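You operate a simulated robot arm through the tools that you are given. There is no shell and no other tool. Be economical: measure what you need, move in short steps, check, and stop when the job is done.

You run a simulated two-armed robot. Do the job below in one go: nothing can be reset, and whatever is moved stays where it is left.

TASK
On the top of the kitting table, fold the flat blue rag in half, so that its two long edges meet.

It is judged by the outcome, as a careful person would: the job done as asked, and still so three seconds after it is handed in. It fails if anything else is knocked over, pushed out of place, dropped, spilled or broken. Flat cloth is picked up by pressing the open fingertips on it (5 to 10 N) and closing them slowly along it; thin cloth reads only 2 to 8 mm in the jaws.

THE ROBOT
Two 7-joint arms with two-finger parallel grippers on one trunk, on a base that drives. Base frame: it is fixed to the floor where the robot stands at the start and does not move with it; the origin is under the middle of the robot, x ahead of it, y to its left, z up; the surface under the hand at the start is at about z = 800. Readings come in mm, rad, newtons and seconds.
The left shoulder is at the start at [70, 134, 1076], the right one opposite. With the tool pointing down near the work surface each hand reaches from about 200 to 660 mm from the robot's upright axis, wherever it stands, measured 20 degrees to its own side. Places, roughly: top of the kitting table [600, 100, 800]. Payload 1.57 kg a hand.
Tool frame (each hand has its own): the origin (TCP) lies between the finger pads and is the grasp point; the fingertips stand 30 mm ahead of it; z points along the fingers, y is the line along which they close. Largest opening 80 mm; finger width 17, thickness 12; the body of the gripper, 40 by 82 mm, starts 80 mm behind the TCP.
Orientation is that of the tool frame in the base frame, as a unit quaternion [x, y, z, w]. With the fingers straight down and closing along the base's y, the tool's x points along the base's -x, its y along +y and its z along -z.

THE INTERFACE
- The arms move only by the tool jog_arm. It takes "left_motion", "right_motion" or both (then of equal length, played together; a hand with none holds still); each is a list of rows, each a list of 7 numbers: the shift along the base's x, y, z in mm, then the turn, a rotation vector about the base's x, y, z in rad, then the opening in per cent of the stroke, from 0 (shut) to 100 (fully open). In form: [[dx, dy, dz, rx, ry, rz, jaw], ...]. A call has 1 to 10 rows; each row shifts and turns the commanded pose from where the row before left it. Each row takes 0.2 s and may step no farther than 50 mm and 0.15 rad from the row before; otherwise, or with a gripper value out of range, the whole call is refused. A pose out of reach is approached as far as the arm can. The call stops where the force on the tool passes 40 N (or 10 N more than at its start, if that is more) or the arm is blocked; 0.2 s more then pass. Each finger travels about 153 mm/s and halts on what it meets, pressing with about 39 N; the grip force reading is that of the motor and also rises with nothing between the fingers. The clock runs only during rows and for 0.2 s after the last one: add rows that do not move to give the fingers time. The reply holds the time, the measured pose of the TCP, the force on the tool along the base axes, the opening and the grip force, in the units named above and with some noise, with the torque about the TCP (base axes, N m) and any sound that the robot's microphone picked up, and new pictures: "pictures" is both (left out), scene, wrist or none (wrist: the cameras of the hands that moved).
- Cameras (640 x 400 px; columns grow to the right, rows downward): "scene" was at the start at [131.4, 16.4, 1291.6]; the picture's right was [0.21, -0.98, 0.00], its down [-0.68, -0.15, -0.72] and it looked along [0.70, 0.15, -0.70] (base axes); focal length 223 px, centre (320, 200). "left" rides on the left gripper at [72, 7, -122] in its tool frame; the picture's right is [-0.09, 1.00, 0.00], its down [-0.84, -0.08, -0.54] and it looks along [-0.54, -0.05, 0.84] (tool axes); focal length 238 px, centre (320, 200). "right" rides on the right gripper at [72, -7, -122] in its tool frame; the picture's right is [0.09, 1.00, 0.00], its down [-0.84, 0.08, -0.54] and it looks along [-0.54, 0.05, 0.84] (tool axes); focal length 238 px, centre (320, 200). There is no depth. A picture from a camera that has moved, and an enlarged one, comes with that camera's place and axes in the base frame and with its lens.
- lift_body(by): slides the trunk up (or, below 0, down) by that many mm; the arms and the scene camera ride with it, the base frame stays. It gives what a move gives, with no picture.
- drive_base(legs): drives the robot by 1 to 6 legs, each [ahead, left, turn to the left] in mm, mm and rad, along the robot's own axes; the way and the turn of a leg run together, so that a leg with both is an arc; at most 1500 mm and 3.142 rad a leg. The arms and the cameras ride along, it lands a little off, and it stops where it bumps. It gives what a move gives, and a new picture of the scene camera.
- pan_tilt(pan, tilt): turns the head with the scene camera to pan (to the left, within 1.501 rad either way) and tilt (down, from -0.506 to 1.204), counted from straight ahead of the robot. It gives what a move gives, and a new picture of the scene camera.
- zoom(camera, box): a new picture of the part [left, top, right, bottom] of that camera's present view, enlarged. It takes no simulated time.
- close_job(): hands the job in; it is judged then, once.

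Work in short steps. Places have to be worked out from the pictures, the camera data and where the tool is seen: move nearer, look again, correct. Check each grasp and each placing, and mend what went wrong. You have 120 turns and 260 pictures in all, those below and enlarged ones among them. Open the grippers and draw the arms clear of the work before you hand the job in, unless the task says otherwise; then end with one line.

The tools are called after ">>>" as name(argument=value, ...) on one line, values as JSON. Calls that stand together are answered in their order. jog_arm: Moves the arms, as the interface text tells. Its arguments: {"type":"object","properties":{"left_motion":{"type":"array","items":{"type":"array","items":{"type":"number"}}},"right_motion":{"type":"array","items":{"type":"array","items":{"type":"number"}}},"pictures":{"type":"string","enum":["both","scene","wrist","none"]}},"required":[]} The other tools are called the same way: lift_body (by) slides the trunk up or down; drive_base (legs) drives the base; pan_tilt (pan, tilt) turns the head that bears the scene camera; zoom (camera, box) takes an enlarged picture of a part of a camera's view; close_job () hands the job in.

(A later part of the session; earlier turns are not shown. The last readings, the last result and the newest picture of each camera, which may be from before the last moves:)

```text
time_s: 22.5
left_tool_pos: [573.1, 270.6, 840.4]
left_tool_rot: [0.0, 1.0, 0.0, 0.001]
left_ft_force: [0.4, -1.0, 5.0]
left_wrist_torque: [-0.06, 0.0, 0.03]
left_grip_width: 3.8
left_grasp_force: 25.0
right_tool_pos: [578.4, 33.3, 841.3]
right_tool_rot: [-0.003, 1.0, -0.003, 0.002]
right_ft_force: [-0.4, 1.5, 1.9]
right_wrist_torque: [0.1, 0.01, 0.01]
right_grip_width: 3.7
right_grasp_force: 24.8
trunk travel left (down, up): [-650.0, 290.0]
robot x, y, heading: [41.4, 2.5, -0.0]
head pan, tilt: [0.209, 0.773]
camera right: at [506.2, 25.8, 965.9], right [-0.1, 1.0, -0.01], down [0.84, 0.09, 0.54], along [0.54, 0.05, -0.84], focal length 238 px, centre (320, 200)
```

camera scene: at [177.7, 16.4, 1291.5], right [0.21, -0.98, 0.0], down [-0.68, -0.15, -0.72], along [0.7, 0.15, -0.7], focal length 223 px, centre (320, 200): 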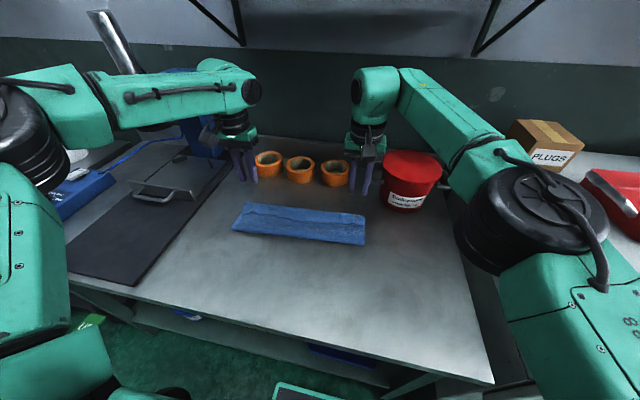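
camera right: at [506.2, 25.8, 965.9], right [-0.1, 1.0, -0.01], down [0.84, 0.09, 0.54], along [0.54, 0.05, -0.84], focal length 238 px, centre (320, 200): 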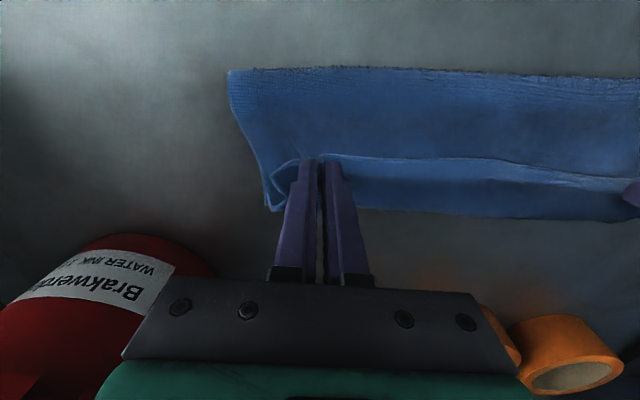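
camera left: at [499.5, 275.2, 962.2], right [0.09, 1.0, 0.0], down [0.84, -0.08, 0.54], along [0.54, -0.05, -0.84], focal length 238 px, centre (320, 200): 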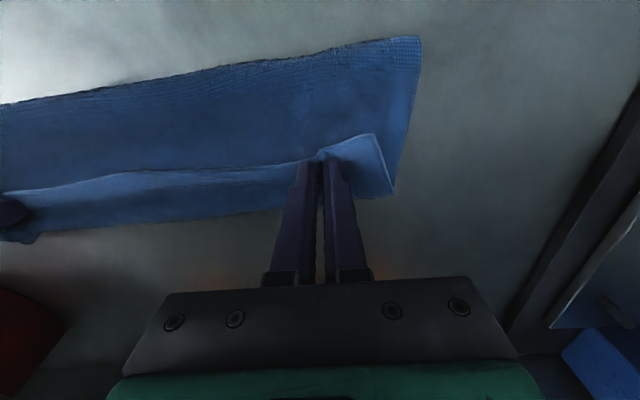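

The right now reads 3.7 mm, a single layer. I'll lift both along the reverse arc and check.

>>> jog_arm(left_motion=[[-4, 0, 18, 0, 0, 0, 0], [-10, 0, 22, 0, 0, 0, 0], [-15, 0, 22, 0, 0, 0, 0], [-18, 0, 18, 0, 0, 0, 0], [-20, 0, 12, 0, 0, 0, 0], [0, 0, 0, 0, 0, 0, 0]], right_motion=[[-4, 0, 18, 0, 0, 0, 0], [-10, 0, 22, 0, 0, 0, 0], [-15, 0, 22, 0, 0, 0, 0], [-18, 0, 18, 0, 0, 0, 0], [-20, 0, 12, 0, 0, 0, 0], [0, 0, 0, 0, 0, 0, 0]], pictures="wrist")

>>> zoom(camera="scene", box=[190, 140, 390, 265])

```text
time_s: 23.9
left_tool_pos: [506.3, 269.4, 930.4]
left_tool_rot: [0.0, 1.0, 0.001, 0.0]
left_ft_force: [-0.1, -2.6, -0.1]
left_wrist_torque: [-0.06, -0.01, -0.01]
left_grip_width: 4.1
left_grasp_force: 25.2
right_tool_pos: [514.0, 32.4, 933.1]
right_tool_rot: [-0.001, 1.0, -0.003, 0.0]
right_ft_force: [-0.7, 2.7, -0.1]
right_wrist_torque: [0.07, 0.03, -0.04]
right_grip_width: 3.6
right_grasp_force: 24.0
trunk travel left (down, up): [-650.0, 290.0]
robot x, y, heading: [43.1, -2.5, -0.002]
head pan, tilt: [0.209, 0.773]
camera right: at [441.0, 25.1, 1057.5], right [-0.1, 1.0, -0.01], down [0.84, 0.08, 0.54], along [0.54, 0.05, -0.84], focal length 238 px, centre (320, 200)
camera left: at [434.7, 276.1, 1052.6], right [0.09, 1.0, 0.0], down [0.84, -0.08, 0.54], along [0.54, -0.05, -0.84], focal length 238 px, centre (320, 200)
```

right: 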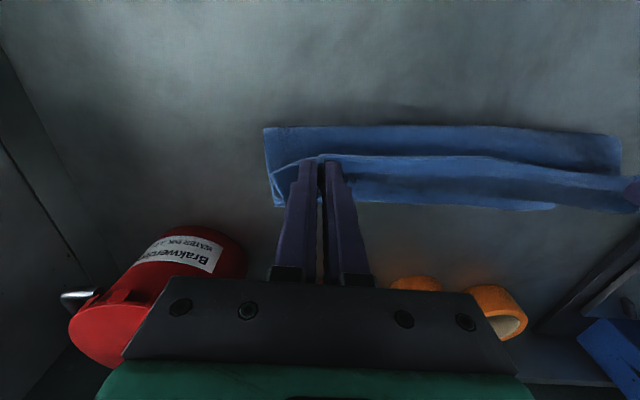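
left: 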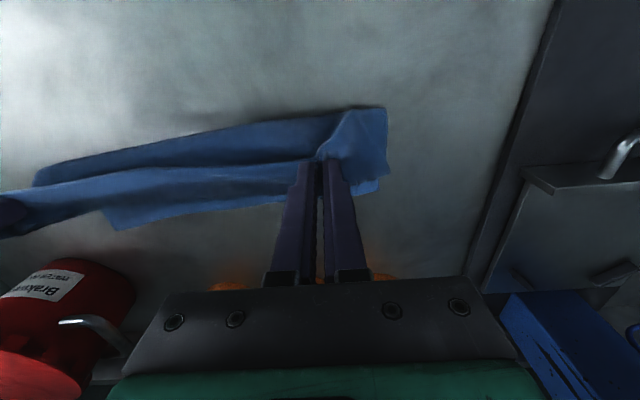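

```text
3.20 times, centred on (290, 202) of scene
camera zoom: at [178.0, 16.3, 1291.5], right [0.21, -0.98, 0.0], down [-0.68, -0.15, -0.72], along [0.7, 0.15, -0.7], focal length 713 px, centre (416, 192)
```

zoom: 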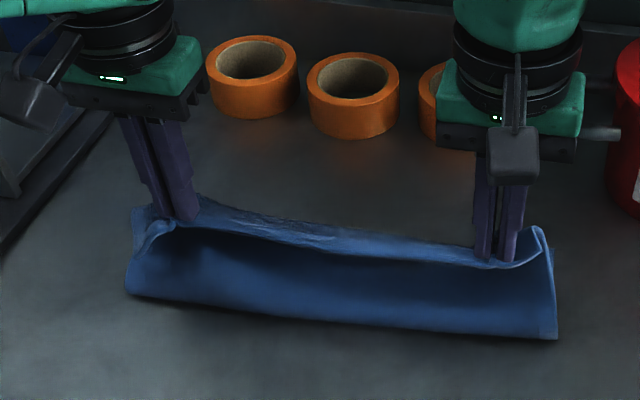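

A single layer is held on both sides. I'll carry the edge back to its starting place to flatten the rag.

>>> jog_arm(left_motion=[[-20, 0, 2, 0, 0, 0, 0], [-20, 2, -5, 0, 0, 0, 0], [-20, 2, -12, 0, 0, 0, 0], [-20, 2, -16, 0, 0, 0, 0], [-20, 2, -18, 0, 0, 0, 0], [-20, 2, -20, 0, 0, 0, 0], [-19, 0, -22, 0, 0, 0, 0], [0, 0, 0, 0, 0, 0, 0]], right_motion=[[-19, 0, 2, 0, 0, 0, 0], [-19, -2, -5, 0, 0, 0, 0], [-19, -2, -12, 0, 0, 0, 0], [-19, -2, -16, 0, 0, 0, 0], [-19, -2, -18, 0, 0, 0, 0], [-19, -2, -21, 0, 0, 0, 0], [-18, 0, -23, 0, 0, 0, 0], [0, 0, 0, 0, 0, 0, 0]])

```text
time_s: 25.7
left_tool_pos: [378.7, 277.7, 856.0]
left_tool_rot: [0.001, 1.0, -0.001, 0.0]
left_ft_force: [-1.3, -18.7, -1.1]
left_wrist_torque: [-0.63, 0.0, -0.04]
left_grip_width: 4.8
left_grasp_force: 25.3
left hand out of reach, approached as far as the arm can: row 7
right_tool_pos: [379.5, 24.1, 839.7]
right_tool_rot: [-0.003, 1.0, -0.003, 0.001]
right_ft_force: [0.3, 19.7, 0.6]
right_wrist_torque: [0.62, -0.04, -0.03]
right_grip_width: 4.0
right_grasp_force: 25.2
trunk travel left (down, up): [-650.0, 290.0]
robot x, y, heading: [45.9, 2.1, 0.002]
head pan, tilt: [0.209, 0.773]
camera scene: at [177.0, 16.6, 1291.6], right [0.21, -0.98, 0.0], down [-0.68, -0.15, -0.72], along [0.7, 0.15, -0.7], focal length 223 px, centre (320, 200)
camera right: at [306.9, 17.2, 964.4], right [-0.1, 1.0, -0.01], down [0.84, 0.08, 0.54], along [0.54, 0.05, -0.84], focal length 238 px, centre (320, 200)
camera left: at [307.5, 284.8, 977.2], right [0.09, 1.0, 0.0], down [0.84, -0.08, 0.54], along [0.54, -0.05, -0.84], focal length 238 px, centre (320, 200)
```

scene: 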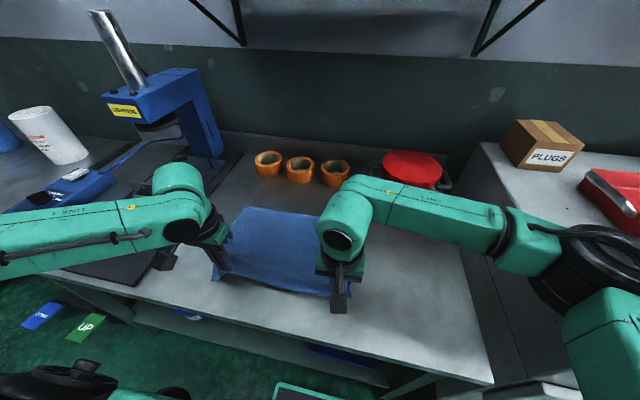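
right: 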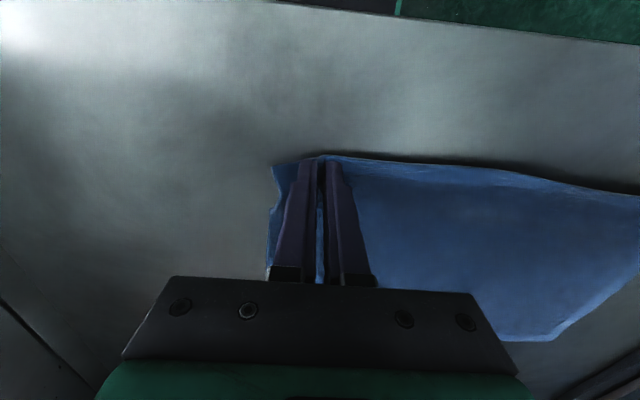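
left: 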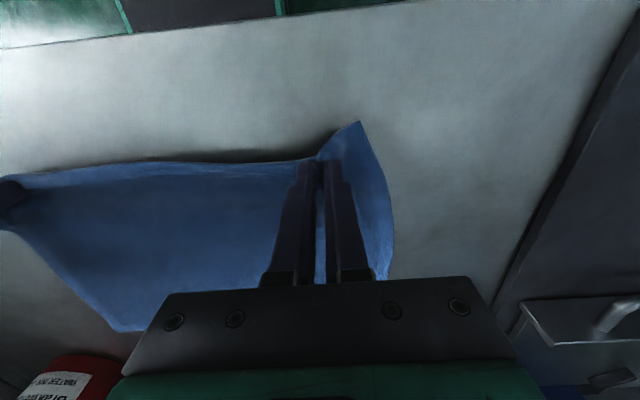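

The rag is back. I'll lower the left side, relax the tension, and release both.

>>> jog_arm(left_motion=[[-5, -2, -8, 0, 0, 0, 0], [-5, -2, -8, 0, 0, 0, 0], [0, 0, -3, 0, 0, 0, 0], [0, 0, 0, 0, 0, 0, 10], [0, 0, 0, 0, 0, 0, 30], [0, 0, 0, 0, 0, 0, 30], [0, 0, 15, 0, 0, 0, 30], [0, 0, 30, 0, 0, 0, 30], [0, 10, 35, 0, 0, 0, 30], [0, 0, 0, 0, 0, 0, 30]], right_motion=[[2, 2, -2, 0, 0, 0, 0], [2, 2, -1, 0, 0, 0, 0], [0, 0, -1, 0, 0, 0, 0], [0, 0, 0, 0, 0, 0, 10], [0, 0, 0, 0, 0, 0, 30], [0, 0, 0, 0, 0, 0, 30], [0, 0, 15, 0, 0, 0, 30], [0, 0, 30, 0, 0, 0, 30], [0, -10, 35, 0, 0, 0, 30], [0, 0, 0, 0, 0, 0, 30]])

```text
time_s: 27.9
left_tool_pos: [373.0, 289.4, 925.1]
left_tool_rot: [0.0, 1.0, 0.0, 0.0]
left_ft_force: [0.2, 0.3, 0.1]
left_wrist_torque: [-0.02, 0.01, -0.03]
left_grip_width: 24.0
left_grasp_force: 0.1
left hand out of reach, approached as far as the arm can: row 1, 2
right_tool_pos: [385.7, 15.3, 916.5]
right_tool_rot: [-0.003, 1.0, -0.003, 0.0]
right_ft_force: [0.5, 0.0, -0.1]
right_wrist_torque: [-0.01, 0.02, 0.03]
right_grip_width: 24.0
right_grasp_force: 0.1
trunk travel left (down, up): [-650.0, 290.0]
robot x, y, heading: [46.0, -0.9, -0.002]
head pan, tilt: [0.209, 0.773]
camera scene: at [177.5, 15.9, 1291.5], right [0.21, -0.98, 0.0], down [-0.68, -0.14, -0.72], along [0.7, 0.15, -0.7], focal length 223 px, centre (320, 200)
camera right: at [313.4, 8.1, 1040.7], right [-0.1, 1.0, -0.01], down [0.84, 0.09, 0.54], along [0.54, 0.05, -0.84], focal length 238 px, centre (320, 200)
camera left: at [301.0, 295.7, 1046.7], right [0.09, 1.0, 0.0], down [0.84, -0.08, 0.54], along [0.54, -0.05, -0.84], focal length 238 px, centre (320, 200)
```

scene: 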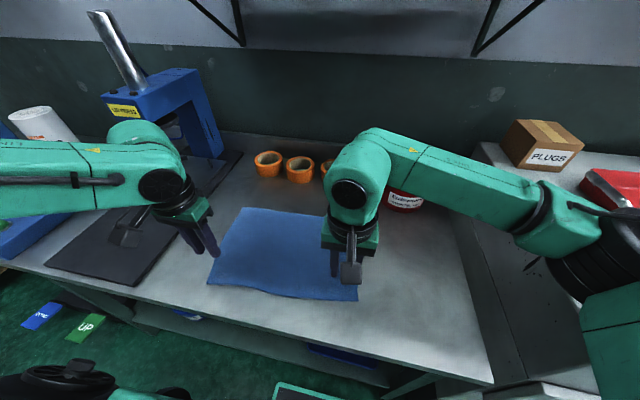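
right: 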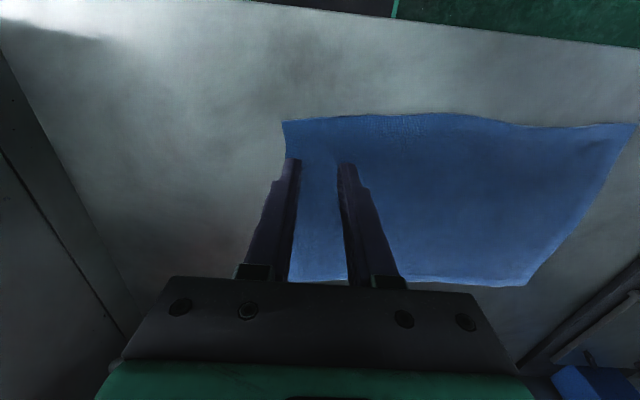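
left: 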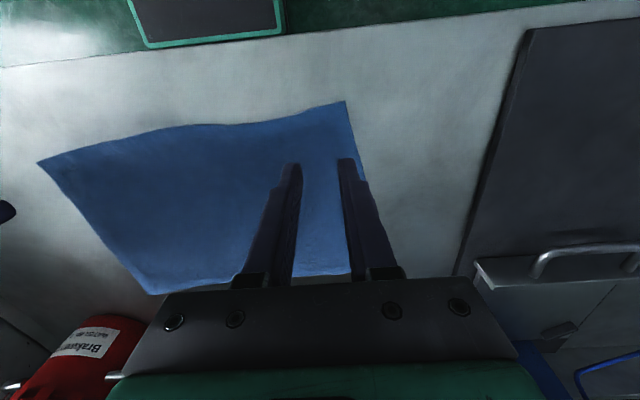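

The rag is flat again. Before regrasping, I'll test in the air how far the tools can tilt (fingers forward) near the robot.

>>> jog_arm(left_motion=[[0, 0, 0, 0, -0.14, 0, 30], [0, 0, 0, 0, -0.14, 0, 30], [0, 0, 0, 0, -0.14, 0, 30], [0, 0, 0, 0, -0.14, 0, 30], [0, 0, 0, 0, -0.14, 0, 30], [0, 0, 0, 0, -0.14, 0, 30], [0, 0, 0, 0, -0.14, 0, 30], [0, 0, 0, 0, -0.14, 0, 30], [0, 0, 0, 0, 0, 0, 30]], right_motion=[[0, 0, 0, 0, -0.14, 0, 30], [0, 0, 0, 0, -0.14, 0, 30], [0, 0, 0, 0, -0.14, 0, 30], [0, 0, 0, 0, -0.14, 0, 30], [0, 0, 0, 0, -0.14, 0, 30], [0, 0, 0, 0, -0.14, 0, 30], [0, 0, 0, 0, -0.14, 0, 30], [0, 0, 0, 0, -0.14, 0, 30], [0, 0, 0, 0, 0, 0, 30]], pictures="scene")

```text
time_s: 29.9
left_tool_pos: [466.8, 374.8, 978.2]
left_tool_rot: [-0.007, 0.863, 0.009, 0.505]
left_ft_force: [0.0, 0.1, -0.2]
left_wrist_torque: [0.01, 0.03, 0.01]
left_grip_width: 24.3
left_grasp_force: 0.1
left hand out of reach, approached as far as the arm can: row 1, 2, 3, 4, 5, 6, 7
right_tool_pos: [399.9, 12.6, 924.5]
right_tool_rot: [0.031, 0.842, -0.009, 0.539]
right_ft_force: [-0.4, 0.2, 0.3]
right_wrist_torque: [0.01, 0.03, 0.03]
right_grip_width: 24.0
right_grasp_force: 0.0
trunk travel left (down, up): [-650.0, 290.0]
robot x, y, heading: [45.9, 0.3, 0.004]
head pan, tilt: [0.209, 0.773]
camera scene: at [177.7, 14.2, 1291.5], right [0.21, -0.98, 0.0], down [-0.68, -0.14, -0.72], along [0.7, 0.15, -0.7], focal length 223 px, centre (320, 200)
```

scene: 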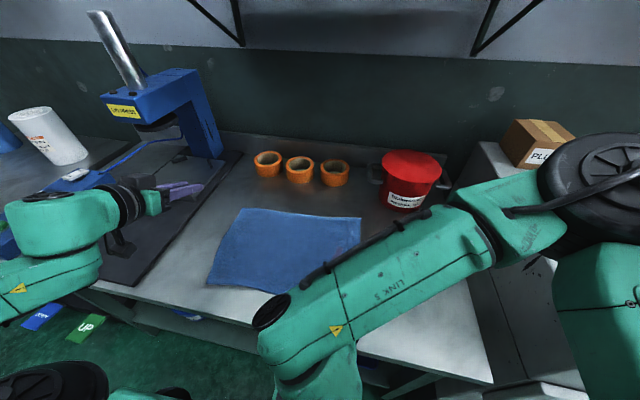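

The right reaches the tilt but the left arm hits a limit. I'll back the base up to give room and test the tilted posture there.

>>> drive_base(legs=[[-145, 0, 0]])

>>> jog_arm(left_motion=[[10, -17, -8, 0, 0, 0, 30], [10, -17, -8, 0, 0, 0, 30], [10, -17, -8, 0, 0, 0, 30], [10, -17, -8, 0, 0, 0, 30], [10, -17, -8, 0, 0, 0, 30], [0, 0, 0, 0, 0, 0, 30]], right_motion=[[24, 0, 3, 0, 0, 0, 30], [24, 0, 3, 0, 0, 0, 30], [24, 0, 3, 0, 0, 0, 30], [24, 0, 3, 0, 0, 0, 30], [24, 0, 3, 0, 0, 0, 30], [0, 0, 0, 0, 0, 0, 30]], pictures="scene")

```text
time_s: 31.2
left_tool_pos: [322.6, 377.7, 977.7]
left_tool_rot: [-0.008, 0.864, 0.009, 0.504]
left_ft_force: [0.1, 0.2, -0.5]
left_wrist_torque: [-0.01, -0.02, 0.04]
left_grip_width: 24.3
left_grasp_force: 0.0
right_tool_pos: [256.6, 15.2, 920.7]
right_tool_rot: [0.029, 0.841, -0.009, 0.541]
right_ft_force: [0.1, 0.3, -0.4]
right_wrist_torque: [0.01, 0.0, 0.02]
right_grip_width: 24.0
right_grasp_force: 0.2
trunk travel left (down, up): [-650.0, 290.0]
robot x, y, heading: [-95.2, -2.5, -0.002]
head pan, tilt: [0.209, 0.773]
camera scene: at [34.0, 16.4, 1291.5], right [0.21, -0.98, 0.0], down [-0.68, -0.14, -0.72], along [0.7, 0.15, -0.7], focal length 223 px, centre (320, 200)
```

scene: 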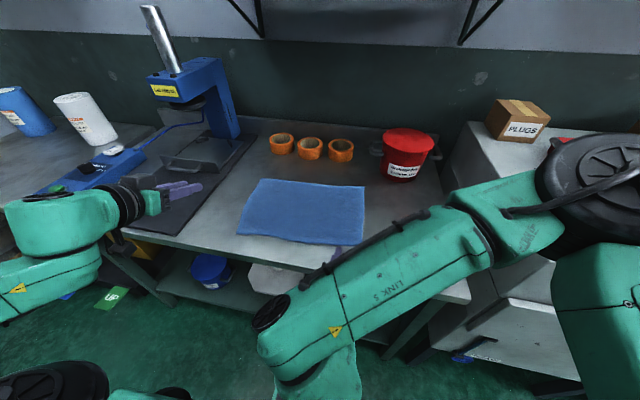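

```text
time_s: 32.6
left_tool_pos: [372.3, 291.0, 938.6]
left_tool_rot: [-0.008, 0.863, 0.01, 0.505]
left_ft_force: [0.5, -0.5, 0.8]
left_wrist_torque: [-0.02, 0.01, 0.03]
left_grip_width: 24.3
left_grasp_force: 0.1
right_tool_pos: [377.3, 13.2, 939.9]
right_tool_rot: [0.029, 0.841, -0.009, 0.541]
right_ft_force: [0.0, -0.6, -0.1]
right_wrist_torque: [0.05, 0.01, -0.02]
right_grip_width: 24.1
right_grasp_force: 0.0
trunk travel left (down, up): [-650.0, 290.0]
robot x, y, heading: [-96.8, -0.2, 0.001]
head pan, tilt: [0.209, 0.773]
camera scene: at [32.6, 16.4, 1291.7], right [0.21, -0.98, 0.0], down [-0.68, -0.14, -0.72], along [0.7, 0.15, -0.7], focal length 223 px, centre (320, 200)
```

scene: 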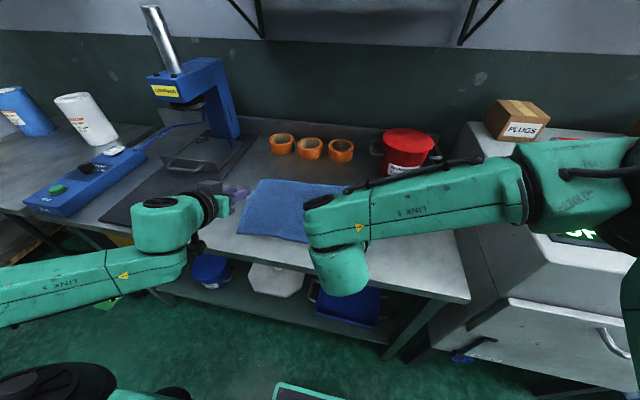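

The tilt works with the base back. Plan: grasp the far edge from the forward position, drive back while holding it (which carries the edge over), then tilt and lay it down. I'll go vertical and drive forward again.

>>> jog_arm(left_motion=[[0, 0, 0, 0, 0.14, 0, 40], [0, 0, 0, 0, 0.14, 0, 40], [0, 0, 0, 0, 0.14, 0, 40], [0, 0, 0, 0, 0.14, 0, 40], [0, 0, 0, 0, 0.14, 0, 40], [0, 0, 0, 0, 0.14, 0, 40], [0, 0, 0, 0, 0.14, 0, 40], [0, 0, 0, 0, 0.077, 0, 40], [0, 0, 0, 0, 0, 0, 40]], right_motion=[[0, 0, 0, 0, 0.14, 0, 40], [0, 0, 0, 0, 0.14, 0, 40], [0, 0, 0, 0, 0.14, 0, 40], [0, 0, 0, 0, 0.14, 0, 40], [0, 0, 0, 0, 0.14, 0, 40], [0, 0, 0, 0, 0.14, 0, 40], [0, 0, 0, 0, 0.14, 0, 40], [0, 0, 0, 0, 0.14, 0, 40], [0, 0, 0, 0, 0, 0, 40]], pictures="none")

>>> drive_base(legs=[[140, 0, 0]])

```text
time_s: 34.6
left_tool_pos: [371.9, 289.3, 937.3]
left_tool_rot: [-0.001, 1.0, 0.011, 0.0]
left_ft_force: [-0.1, 0.5, -0.8]
left_wrist_torque: [0.0, 0.02, 0.01]
left_grip_width: 32.0
left_grasp_force: 0.0
right_tool_pos: [377.2, 14.6, 937.0]
right_tool_rot: [0.019, 1.0, -0.022, 0.011]
right_ft_force: [0.4, -0.3, 0.9]
right_wrist_torque: [0.02, -0.03, 0.02]
right_grip_width: 31.9
right_grasp_force: 0.1
trunk travel left (down, up): [-650.0, 290.0]
robot x, y, heading: [-95.8, -2.0, 0.001]
head pan, tilt: [0.209, 0.773]
```

```text
time_s: 36.0
left_tool_pos: [510.4, 289.4, 938.3]
left_tool_rot: [-0.002, 1.0, 0.012, 0.002]
left_ft_force: [0.0, -0.5, 0.0]
left_wrist_torque: [0.02, 0.01, 0.01]
left_grip_width: 32.1
left_grasp_force: 0.0
right_tool_pos: [513.2, 13.9, 938.1]
right_tool_rot: [0.02, 0.999, -0.023, 0.013]
right_ft_force: [0.1, -0.3, -0.6]
right_wrist_torque: [0.01, 0.03, 0.0]
right_grip_width: 32.1
right_grasp_force: 0.1
trunk travel left (down, up): [-650.0, 290.0]
robot x, y, heading: [35.1, 0.0, -0.003]
head pan, tilt: [0.209, 0.773]
camera scene: at [169.7, 15.6, 1291.7], right [0.21, -0.98, 0.0], down [-0.68, -0.14, -0.72], along [0.7, 0.15, -0.7], focal length 223 px, centre (320, 200)
```

scene: 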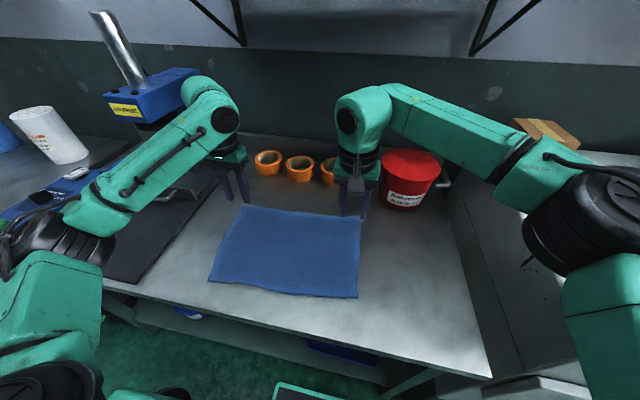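

The base is at x=35. I'll move the hands above the far corners and take pictures to measure the edge.

>>> jog_arm(left_motion=[[18, 0, -8, 0, 0, 0, 50], [18, 0, -8, 0, 0, 0, 50], [18, 0, -8, 0, 0, 0, 50], [18, 0, -10, 0, 0, 0, 50], [0, 0, 0, 0, 0, 0, 50]], right_motion=[[22, 0, -8, 0, 0, 0, 50], [22, 0, -8, 0, 0, 0, 50], [22, 0, -8, 0, 0, 0, 50], [18, 0, -10, 0, 0, 0, 50], [0, 0, 0, 0, 0, 0, 50]])

>>> zoom(camera="scene", box=[190, 160, 390, 310])

```text
time_s: 37.2
left_tool_pos: [582.1, 289.8, 903.0]
left_tool_rot: [-0.001, 1.0, 0.012, 0.002]
left_ft_force: [0.6, -1.0, 0.1]
left_wrist_torque: [0.02, -0.01, 0.0]
left_grip_width: 39.9
left_grasp_force: 0.1
right_tool_pos: [597.2, 13.2, 902.9]
right_tool_rot: [0.021, 0.999, -0.023, 0.012]
right_ft_force: [-1.1, -0.3, 1.0]
right_wrist_torque: [-0.01, 0.0, -0.02]
right_grip_width: 40.1
right_grasp_force: 0.0
trunk travel left (down, up): [-650.0, 290.0]
robot x, y, heading: [36.7, 0.1, -0.003]
head pan, tilt: [0.209, 0.773]
camera scene: at [169.9, 15.3, 1291.7], right [0.2, -0.98, 0.0], down [-0.68, -0.14, -0.72], along [0.7, 0.15, -0.7], focal length 223 px, centre (320, 200)
camera right: at [521.1, 14.5, 1025.6], right [-0.05, 1.0, -0.05], down [0.83, 0.07, 0.56], along [0.56, -0.01, -0.83], focal length 238 px, centre (320, 200)
camera left: at [510.6, 293.4, 1025.3], right [0.09, 1.0, 0.02], down [0.84, -0.09, 0.54], along [0.54, -0.03, -0.84], focal length 238 px, centre (320, 200)
```

scene: 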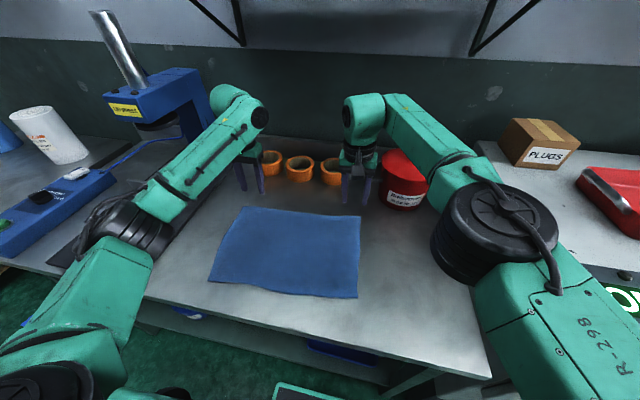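
right: 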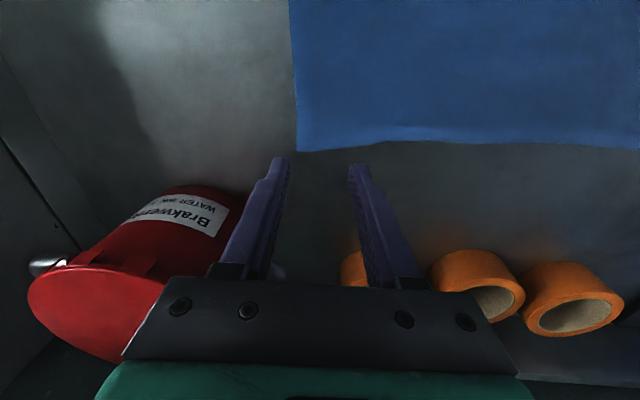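
left: 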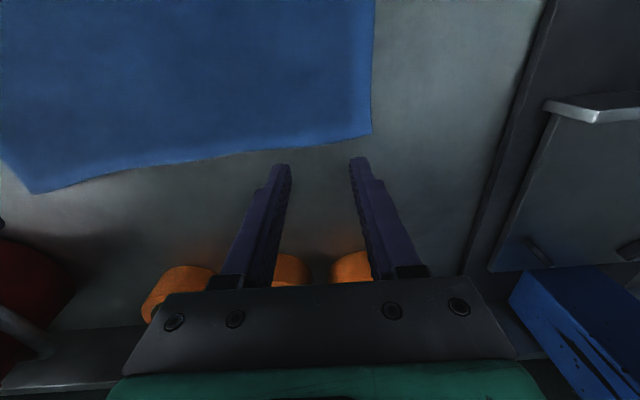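

```text
2.67 times, centred on (290, 235) of scene
camera zoom: at [169.9, 15.3, 1291.7], right [0.2, -0.98, 0.0], down [-0.68, -0.14, -0.72], along [0.7, 0.15, -0.7], focal length 594 px, centre (400, 107)
```

zoom: 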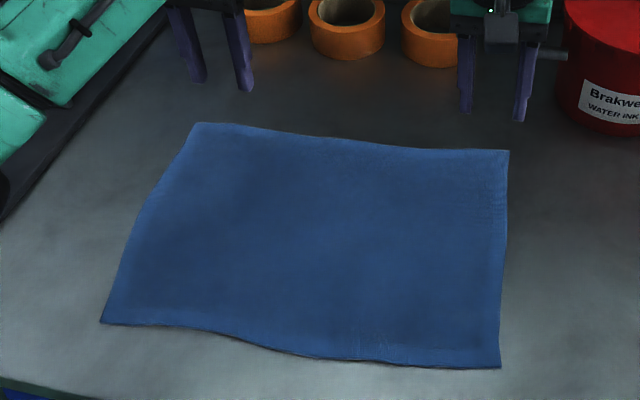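

The far edge runs from (585,340) to (616,-12) and the near edge from (350,318) to (380,-21). I'll go to the grasp points at left (586,300) and right (605,26), engaging only about 10 mm of cloth, and descend.

>>> jog_arm(left_motion=[[4, 10, -20, 0, 0, 0, 50], [0, 0, -22, 0, 0, 0, 50], [0, 0, -20, 0, 0, 0, 50], [0, 0, 0, 0, 0, 0, 50]], right_motion=[[8, 13, -20, -0.02, 0, 0, 50], [0, 0, -22, -0.02, 0, 0, 50], [0, 0, -20, 0, 0, 0, 50], [0, 0, 0, 0, 0, 0, 50]], pictures="wrist")

```text
time_s: 38.2
left_tool_pos: [587.6, 300.6, 841.5]
left_tool_rot: [-0.001, 1.0, 0.012, 0.002]
left_ft_force: [0.5, -0.6, -0.1]
left_wrist_torque: [0.01, -0.02, -0.01]
left_grip_width: 39.9
left_grasp_force: 0.1
right_tool_pos: [594.9, 18.2, 846.9]
right_tool_rot: [0.022, 0.999, -0.044, 0.01]
right_ft_force: [0.9, -0.2, 0.0]
right_wrist_torque: [-0.02, 0.02, -0.01]
right_grip_width: 40.2
right_grasp_force: 0.1
right hand out of reach, approached as far as the arm can: row 1, 2, 3
trunk travel left (down, up): [-650.0, 290.0]
robot x, y, heading: [38.2, -2.5, -0.005]
head pan, tilt: [0.209, 0.773]
camera right: at [519.9, 24.6, 969.9], right [-0.05, 0.99, -0.09], down [0.83, 0.09, 0.55], along [0.56, -0.05, -0.83], focal length 238 px, centre (320, 200)
camera left: at [515.4, 303.7, 964.0], right [0.09, 1.0, 0.02], down [0.84, -0.09, 0.54], along [0.54, -0.03, -0.84], focal length 238 px, centre (320, 200)
```

right: 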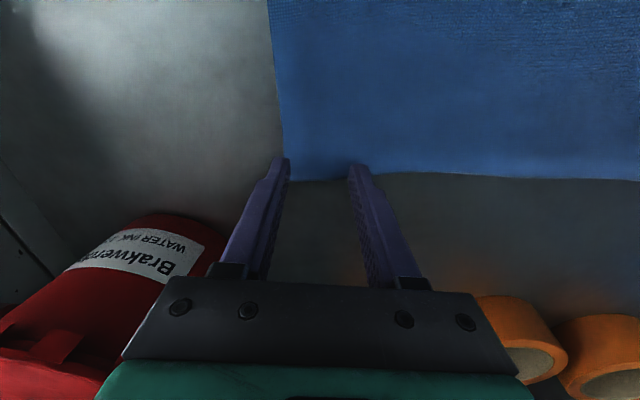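
left: 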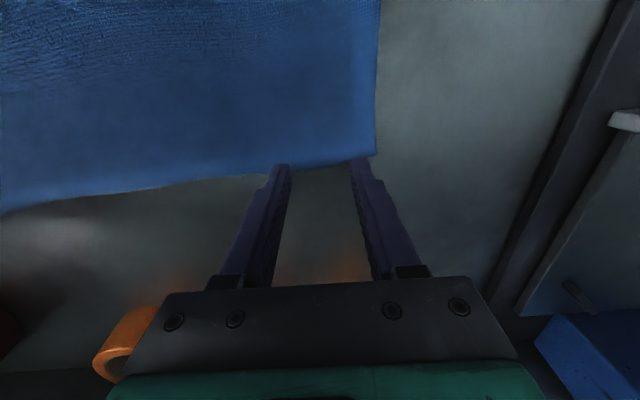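

The right hand is short of reach and slightly rolled. I'll raise both, square up the right, then move the base 15 mm ahead.

>>> jog_arm(left_motion=[[-17, 0, 15, 0, 0, 0, 50], [0, 0, 10, 0, 0, 0, 50], [0, 0, 0, 0, 0, 0, 50]], right_motion=[[-10, 0, 15, 0.045, 0, 0, 50], [0, 0, 10, 0.043, 0, 0, 50], [0, 0, 0, 0, 0, 0, 50]], pictures="none")

>>> drive_base(legs=[[15, 0, 0.005]])

```text
time_s: 39.0
left_tool_pos: [571.9, 299.9, 865.9]
left_tool_rot: [-0.001, 1.0, 0.013, 0.0]
left_ft_force: [-0.4, -0.7, -0.4]
left_wrist_torque: [0.04, 0.03, 0.0]
left_grip_width: 40.0
left_grasp_force: 0.0
right_tool_pos: [585.7, 18.2, 871.9]
right_tool_rot: [0.021, 1.0, 0.002, 0.011]
right_ft_force: [0.8, -0.1, 0.3]
right_wrist_torque: [-0.02, 0.03, 0.0]
right_grip_width: 40.1
right_grasp_force: 0.1
trunk travel left (down, up): [-650.0, 290.0]
robot x, y, heading: [39.4, -0.7, -0.005]
head pan, tilt: [0.209, 0.773]
```

```text
time_s: 39.7
left_tool_pos: [583.0, 302.4, 866.8]
left_tool_rot: [-0.003, 1.0, 0.012, 0.002]
left_ft_force: [0.4, -0.3, -0.2]
left_wrist_torque: [-0.01, 0.0, 0.05]
left_grip_width: 39.9
left_grasp_force: 0.1
right_tool_pos: [598.3, 20.5, 873.5]
right_tool_rot: [0.018, 1.0, 0.002, 0.012]
right_ft_force: [-0.5, -0.1, 0.0]
right_wrist_torque: [-0.01, -0.03, -0.02]
right_grip_width: 40.0
right_grasp_force: 0.1
trunk travel left (down, up): [-650.0, 290.0]
robot x, y, heading: [52.1, 1.4, -0.001]
head pan, tilt: [0.209, 0.773]
camera scene: at [183.0, 16.0, 1291.9], right [0.21, -0.98, 0.0], down [-0.68, -0.15, -0.72], along [0.7, 0.15, -0.7], focal length 223 px, centre (320, 200)
```

scene: 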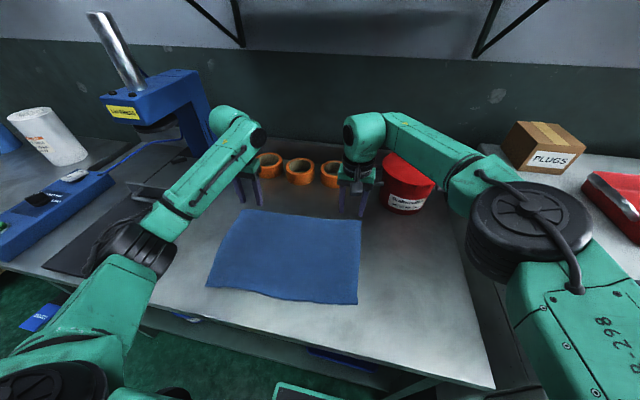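

Next I'll descend at left (585,300) and right (604,26), watching the contact force.

>>> jog_arm(left_motion=[[2, -2, -13, 0, 0, 0, 50], [0, 0, -13, 0, 0, 0, 50], [0, 0, -4, 0, 0, 0, 50], [0, 0, -2.5, 0, 0, 0, 50], [0, 0, 0, 0, 0, 0, 50]], right_motion=[[6, 6, -15, 0, 0, 0, 50], [0, 0, -16, 0, 0, 0, 50], [0, 0, -4, 0, 0, 0, 50], [0, 0, -2.5, 0, 0, 0, 50], [0, 0, 0, 0, 0, 0, 50]], pictures="wrist")

```text
time_s: 40.9
left_tool_pos: [584.0, 299.9, 834.1]
left_tool_rot: [-0.004, 1.0, 0.012, 0.002]
left_ft_force: [-0.1, 0.0, 3.9]
left_wrist_torque: [-0.06, -0.01, -0.01]
left_grip_width: 40.1
left_grasp_force: 0.2
right_tool_pos: [606.8, 25.6, 834.7]
right_tool_rot: [0.018, 1.0, 0.002, 0.011]
right_ft_force: [-0.8, 0.5, 0.0]
right_wrist_torque: [0.01, 0.02, -0.02]
right_grip_width: 40.0
right_grasp_force: 0.0
trunk travel left (down, up): [-650.0, 290.0]
robot x, y, heading: [52.7, -3.3, 0.003]
head pan, tilt: [0.209, 0.773]
camera right: at [531.3, 20.9, 957.6], right [-0.06, 1.0, 0.0], down [0.83, 0.04, 0.56], along [0.56, 0.03, -0.83], focal length 238 px, centre (320, 200)
camera left: at [513.3, 302.4, 955.4], right [0.09, 1.0, 0.02], down [0.84, -0.08, 0.54], along [0.54, -0.03, -0.84], focal length 238 px, centre (320, 200)
```

right: 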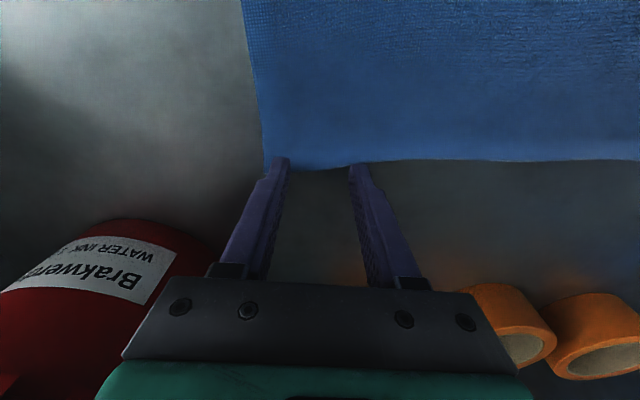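
left: 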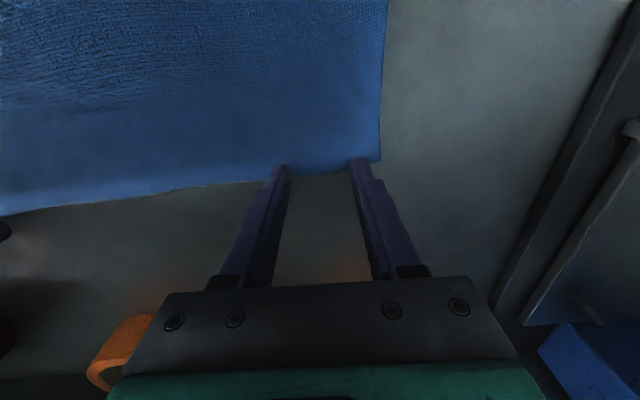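

Left engagement is about 9 mm. I'll shift the right 4 mm toward the robot and press it down 2.5 mm, press the left slightly more, then close slowly.

>>> jog_arm(left_motion=[[-1, 0, 0, 0, 0, 0, 50], [0, 0, -1, 0, 0, 0, 50], [0, 0, 0, 0, 0, 0, 43], [0, 0, 0, 0, 0, 0, 36], [0, 0, 0, 0, 0, 0, 29], [0, 0, 0, 0, 0, 0, 22], [0, 0, 0, 0, 0, 0, 15], [0, 0, 0, 0, 0, 0, 8], [0, 0, 0, 0, 0, 0, 0], [0, 0, 0, 0, 0, 0, 0]], right_motion=[[-4, 0, 0, 0, 0, 0, 50], [0, 0, -2.5, 0, 0, 0, 50], [0, 0, 0, 0, 0, 0, 43], [0, 0, 0, 0, 0, 0, 36], [0, 0, 0, 0, 0, 0, 29], [0, 0, 0, 0, 0, 0, 22], [0, 0, 0, 0, 0, 0, 15], [0, 0, 0, 0, 0, 0, 8], [0, 0, 0, 0, 0, 0, 0], [0, 0, 0, 0, 0, 0, 0]], pictures="wrist")

```text
time_s: 43.1
left_tool_pos: [583.7, 298.6, 834.3]
left_tool_rot: [-0.003, 1.0, 0.012, 0.003]
left_ft_force: [0.7, -8.1, 5.8]
left_wrist_torque: [-0.23, 0.03, 0.01]
left_grip_width: 6.5
left_grasp_force: 26.2
right_tool_pos: [599.9, 26.3, 833.6]
right_tool_rot: [0.018, 1.0, 0.002, 0.012]
right_ft_force: [1.0, 6.5, 10.6]
right_wrist_torque: [0.24, 0.02, -0.07]
right_grip_width: 4.3
right_grasp_force: 24.9
trunk travel left (down, up): [-650.0, 290.0]
robot x, y, heading: [54.0, -2.8, 0.006]
head pan, tilt: [0.209, 0.773]
camera right: at [524.6, 21.1, 955.9], right [-0.06, 1.0, 0.0], down [0.83, 0.04, 0.56], along [0.56, 0.03, -0.83], focal length 238 px, centre (320, 200)
camera left: at [511.2, 301.4, 955.0], right [0.09, 1.0, 0.02], down [0.83, -0.09, 0.54], along [0.54, -0.03, -0.84], focal length 238 px, centre (320, 200)
```

right: 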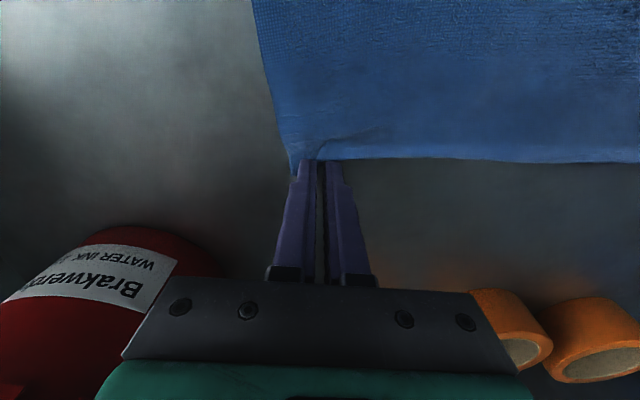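
left: 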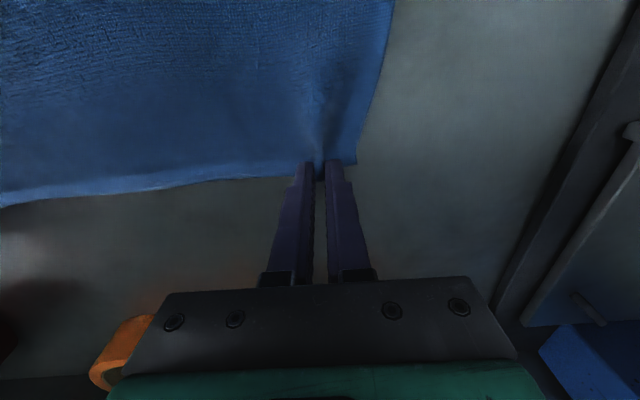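

Both edges are pinched. I'll lift along the arc toward the robot and check the hold.

>>> jog_arm(left_motion=[[-3, -1, 20, 0, 0, 0, 0], [-7, -1, 22, 0, 0, 0, 0], [-11, -1, 22, 0, 0, 0, 0], [-18, -1, 20, 0, 0, 0, 0], [0, 0, 0, 0, 0, 0, 0]], right_motion=[[-3, 1, 20, 0, 0, 0, 0], [-7, 1, 22, 0, 0, 0, 0], [-11, 1, 22, 0, 0, 0, 0], [-18, 1, 20, 0, 0, 0, 0], [0, 0, 0, 0, 0, 0, 0]])

```text
time_s: 44.3
left_tool_pos: [548.4, 294.9, 916.2]
left_tool_rot: [-0.003, 1.0, 0.013, 0.0]
left_ft_force: [0.6, -3.1, 0.5]
left_wrist_torque: [-0.07, 0.03, 0.03]
left_grip_width: 5.3
left_grasp_force: 25.0
right_tool_pos: [563.6, 31.1, 915.2]
right_tool_rot: [0.018, 1.0, 0.001, 0.011]
right_ft_force: [0.1, 3.6, 0.2]
right_wrist_torque: [0.1, 0.04, -0.06]
right_grip_width: 3.0
right_grasp_force: 24.9
trunk travel left (down, up): [-650.0, 290.0]
robot x, y, heading: [54.9, -0.2, 0.004]
head pan, tilt: [0.209, 0.773]
camera scene: at [186.5, 16.5, 1291.5], right [0.21, -0.98, 0.0], down [-0.68, -0.15, -0.72], along [0.7, 0.15, -0.7], focal length 223 px, centre (320, 200)
camera right: at [487.5, 25.3, 1038.4], right [-0.06, 1.0, 0.0], down [0.83, 0.05, 0.56], along [0.56, 0.03, -0.83], focal length 238 px, centre (320, 200)
camera left: at [475.8, 298.0, 1037.3], right [0.09, 1.0, 0.02], down [0.84, -0.08, 0.54], along [0.54, -0.03, -0.84], focal length 238 px, centre (320, 200)
```

scene: 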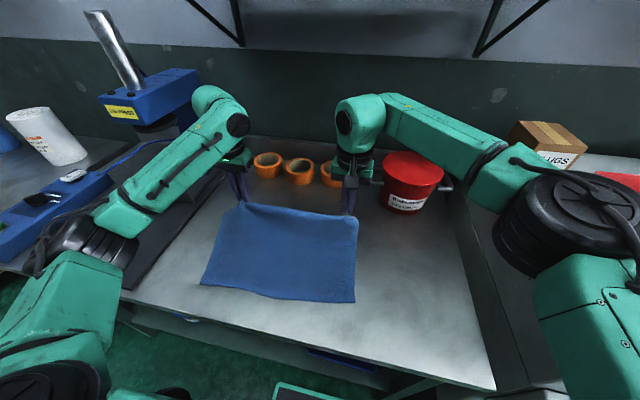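
right: 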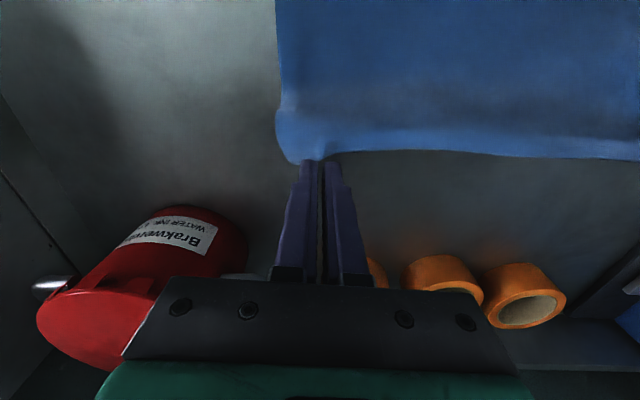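
left: 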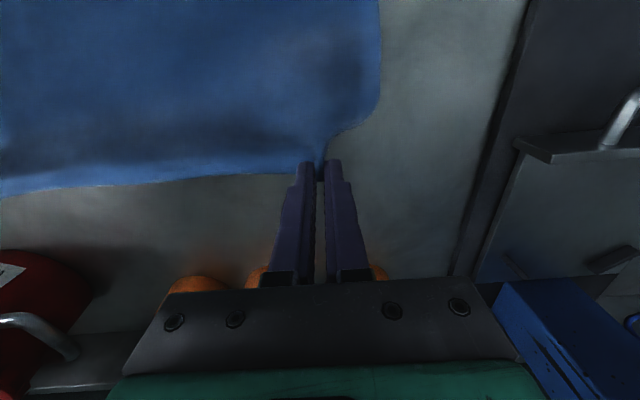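

The hold is good. I'll raise 12 mm more and drive the base back 145 mm, carrying the edge over toward the near side.

>>> jog_arm(left_motion=[[-8, 0, 10, 0, 0, 0, 0], [0, 0, 0, 0, 0, 0, 0]], right_motion=[[-8, 0, 10, 0, 0, 0, 0], [0, 0, 0, 0, 0, 0, 0]], pictures="none")

>>> drive_base(legs=[[-72, 0, 0], [-73, 0, 0]])

```text
time_s: 44.9
left_tool_pos: [538.8, 294.2, 925.4]
left_tool_rot: [-0.002, 1.0, 0.012, 0.001]
left_ft_force: [-0.8, -3.0, -0.6]
left_wrist_torque: [-0.1, -0.01, 0.01]
left_grip_width: 5.2
left_grasp_force: 25.0
right_tool_pos: [556.1, 31.0, 925.2]
right_tool_rot: [0.018, 1.0, 0.002, 0.011]
right_ft_force: [-0.4, 3.3, -0.5]
right_wrist_torque: [0.06, -0.02, 0.01]
right_grip_width: 3.2
right_grasp_force: 24.5
trunk travel left (down, up): [-650.0, 290.0]
robot x, y, heading: [54.6, -4.3, 0.0]
head pan, tilt: [0.209, 0.773]
```

```text
time_s: 46.6
left_tool_pos: [396.8, 296.3, 926.5]
left_tool_rot: [-0.003, 1.0, 0.011, 0.0]
left_ft_force: [-1.2, -3.0, 0.2]
left_wrist_torque: [-0.11, -0.01, 0.01]
left_grip_width: 5.3
left_grasp_force: 25.4
right_tool_pos: [411.2, 30.7, 926.6]
right_tool_rot: [0.019, 1.0, 0.001, 0.011]
right_ft_force: [-0.7, 3.9, 0.6]
right_wrist_torque: [0.09, -0.02, -0.04]
right_grip_width: 2.8
right_grasp_force: 24.1
trunk travel left (down, up): [-650.0, 290.0]
robot x, y, heading: [-90.7, 0.5, 0.005]
head pan, tilt: [0.209, 0.773]
camera scene: at [42.3, 16.3, 1291.6], right [0.21, -0.98, 0.0], down [-0.68, -0.15, -0.72], along [0.7, 0.15, -0.7], focal length 223 px, centre (320, 200)
```

scene: 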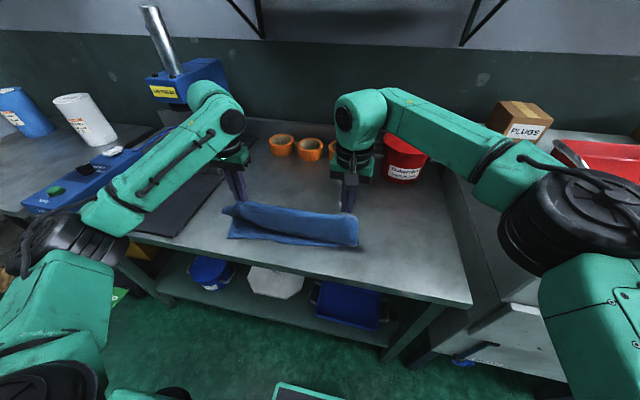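

The edge has been carried over. I'll tilt the tools forward about 1.2 rad to roll the edge toward the robot.

>>> jog_arm(left_motion=[[0, 0, 0, 0, -0.14, 0, 0], [0, 0, 0, 0, -0.14, 0, 0], [0, 0, 0, 0, -0.14, 0, 0], [0, 0, 0, 0, -0.14, 0, 0], [0, 0, 0, 0, -0.14, 0, 0], [0, 0, 0, 0, -0.14, 0, 0], [0, 0, 0, 0, -0.14, 0, 0], [0, 0, 0, 0, -0.14, 0, 0], [0, 0, 0, 0, -0.1, 0, 0], [0, 0, 0, 0, 0, 0, 0]], right_motion=[[0, 0, 0, 0, -0.14, 0, 0], [0, 0, 0, 0, -0.14, 0, 0], [0, 0, 0, 0, -0.14, 0, 0], [0, 0, 0, 0, -0.14, 0, 0], [0, 0, 0, 0, -0.14, 0, 0], [0, 0, 0, 0, -0.14, 0, 0], [0, 0, 0, 0, -0.14, 0, 0], [0, 0, 0, 0, -0.14, 0, 0], [0, 0, 0, 0, -0.1, 0, 0], [0, 0, 0, 0, 0, 0, 0]])

>>> zoom(camera="scene", box=[190, 160, 390, 285])

```text
time_s: 48.8
left_tool_pos: [396.2, 295.8, 926.0]
left_tool_rot: [-0.01, 0.819, 0.008, 0.574]
left_ft_force: [0.4, -2.4, -1.0]
left_wrist_torque: [-0.05, 0.02, -0.07]
left_grip_width: 4.9
left_grasp_force: 25.4
right_tool_pos: [412.5, 31.2, 926.6]
right_tool_rot: [0.013, 0.812, 0.013, 0.583]
right_ft_force: [-0.7, 2.8, 0.7]
right_wrist_torque: [0.04, -0.04, 0.08]
right_grip_width: 2.8
right_grasp_force: 24.9
trunk travel left (down, up): [-650.0, 290.0]
robot x, y, heading: [-90.0, -0.4, 0.001]
head pan, tilt: [0.209, 0.773]
camera scene: at [42.4, 15.9, 1291.6], right [0.21, -0.98, 0.0], down [-0.68, -0.15, -0.72], along [0.7, 0.15, -0.7], focal length 223 px, centre (320, 200)
camera right: at [272.8, 25.6, 899.1], right [-0.02, 1.0, -0.05], down [-0.24, 0.04, 0.97], along [0.97, 0.03, 0.24], focal length 238 px, centre (320, 200)
camera left: at [256.3, 297.7, 899.8], right [0.01, 1.0, 0.09], down [-0.22, -0.08, 0.97], along [0.98, -0.03, 0.22], focal length 238 px, centre (320, 200)
```

scene: 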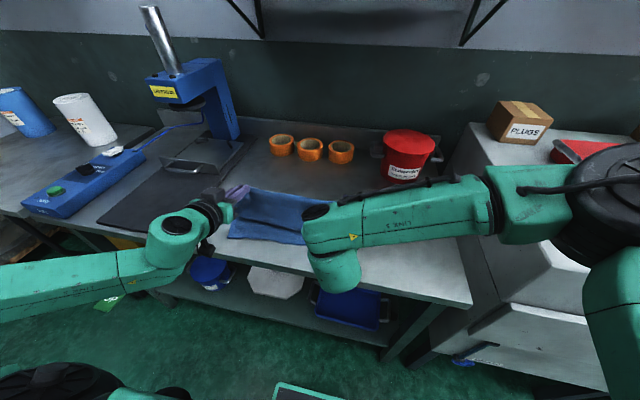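
right: 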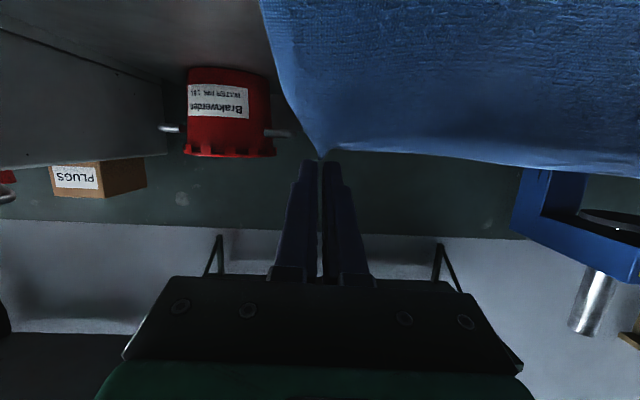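
left: 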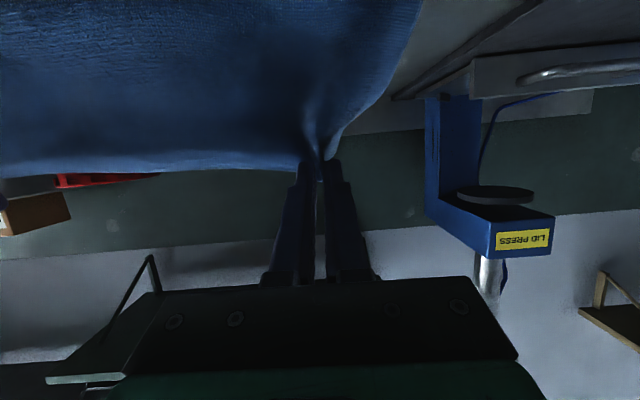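

```text
3.20 times, centred on (290, 222) of scene
camera zoom: at [42.4, 15.9, 1291.6], right [0.21, -0.98, 0.0], down [-0.68, -0.15, -0.72], along [0.7, 0.15, -0.7], focal length 713 px, centre (416, 128)
```

zoom: 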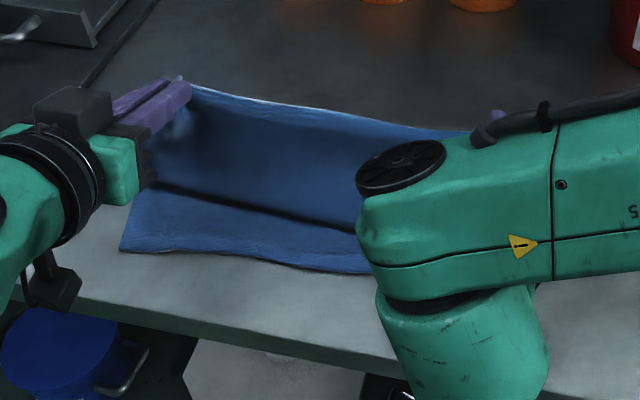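

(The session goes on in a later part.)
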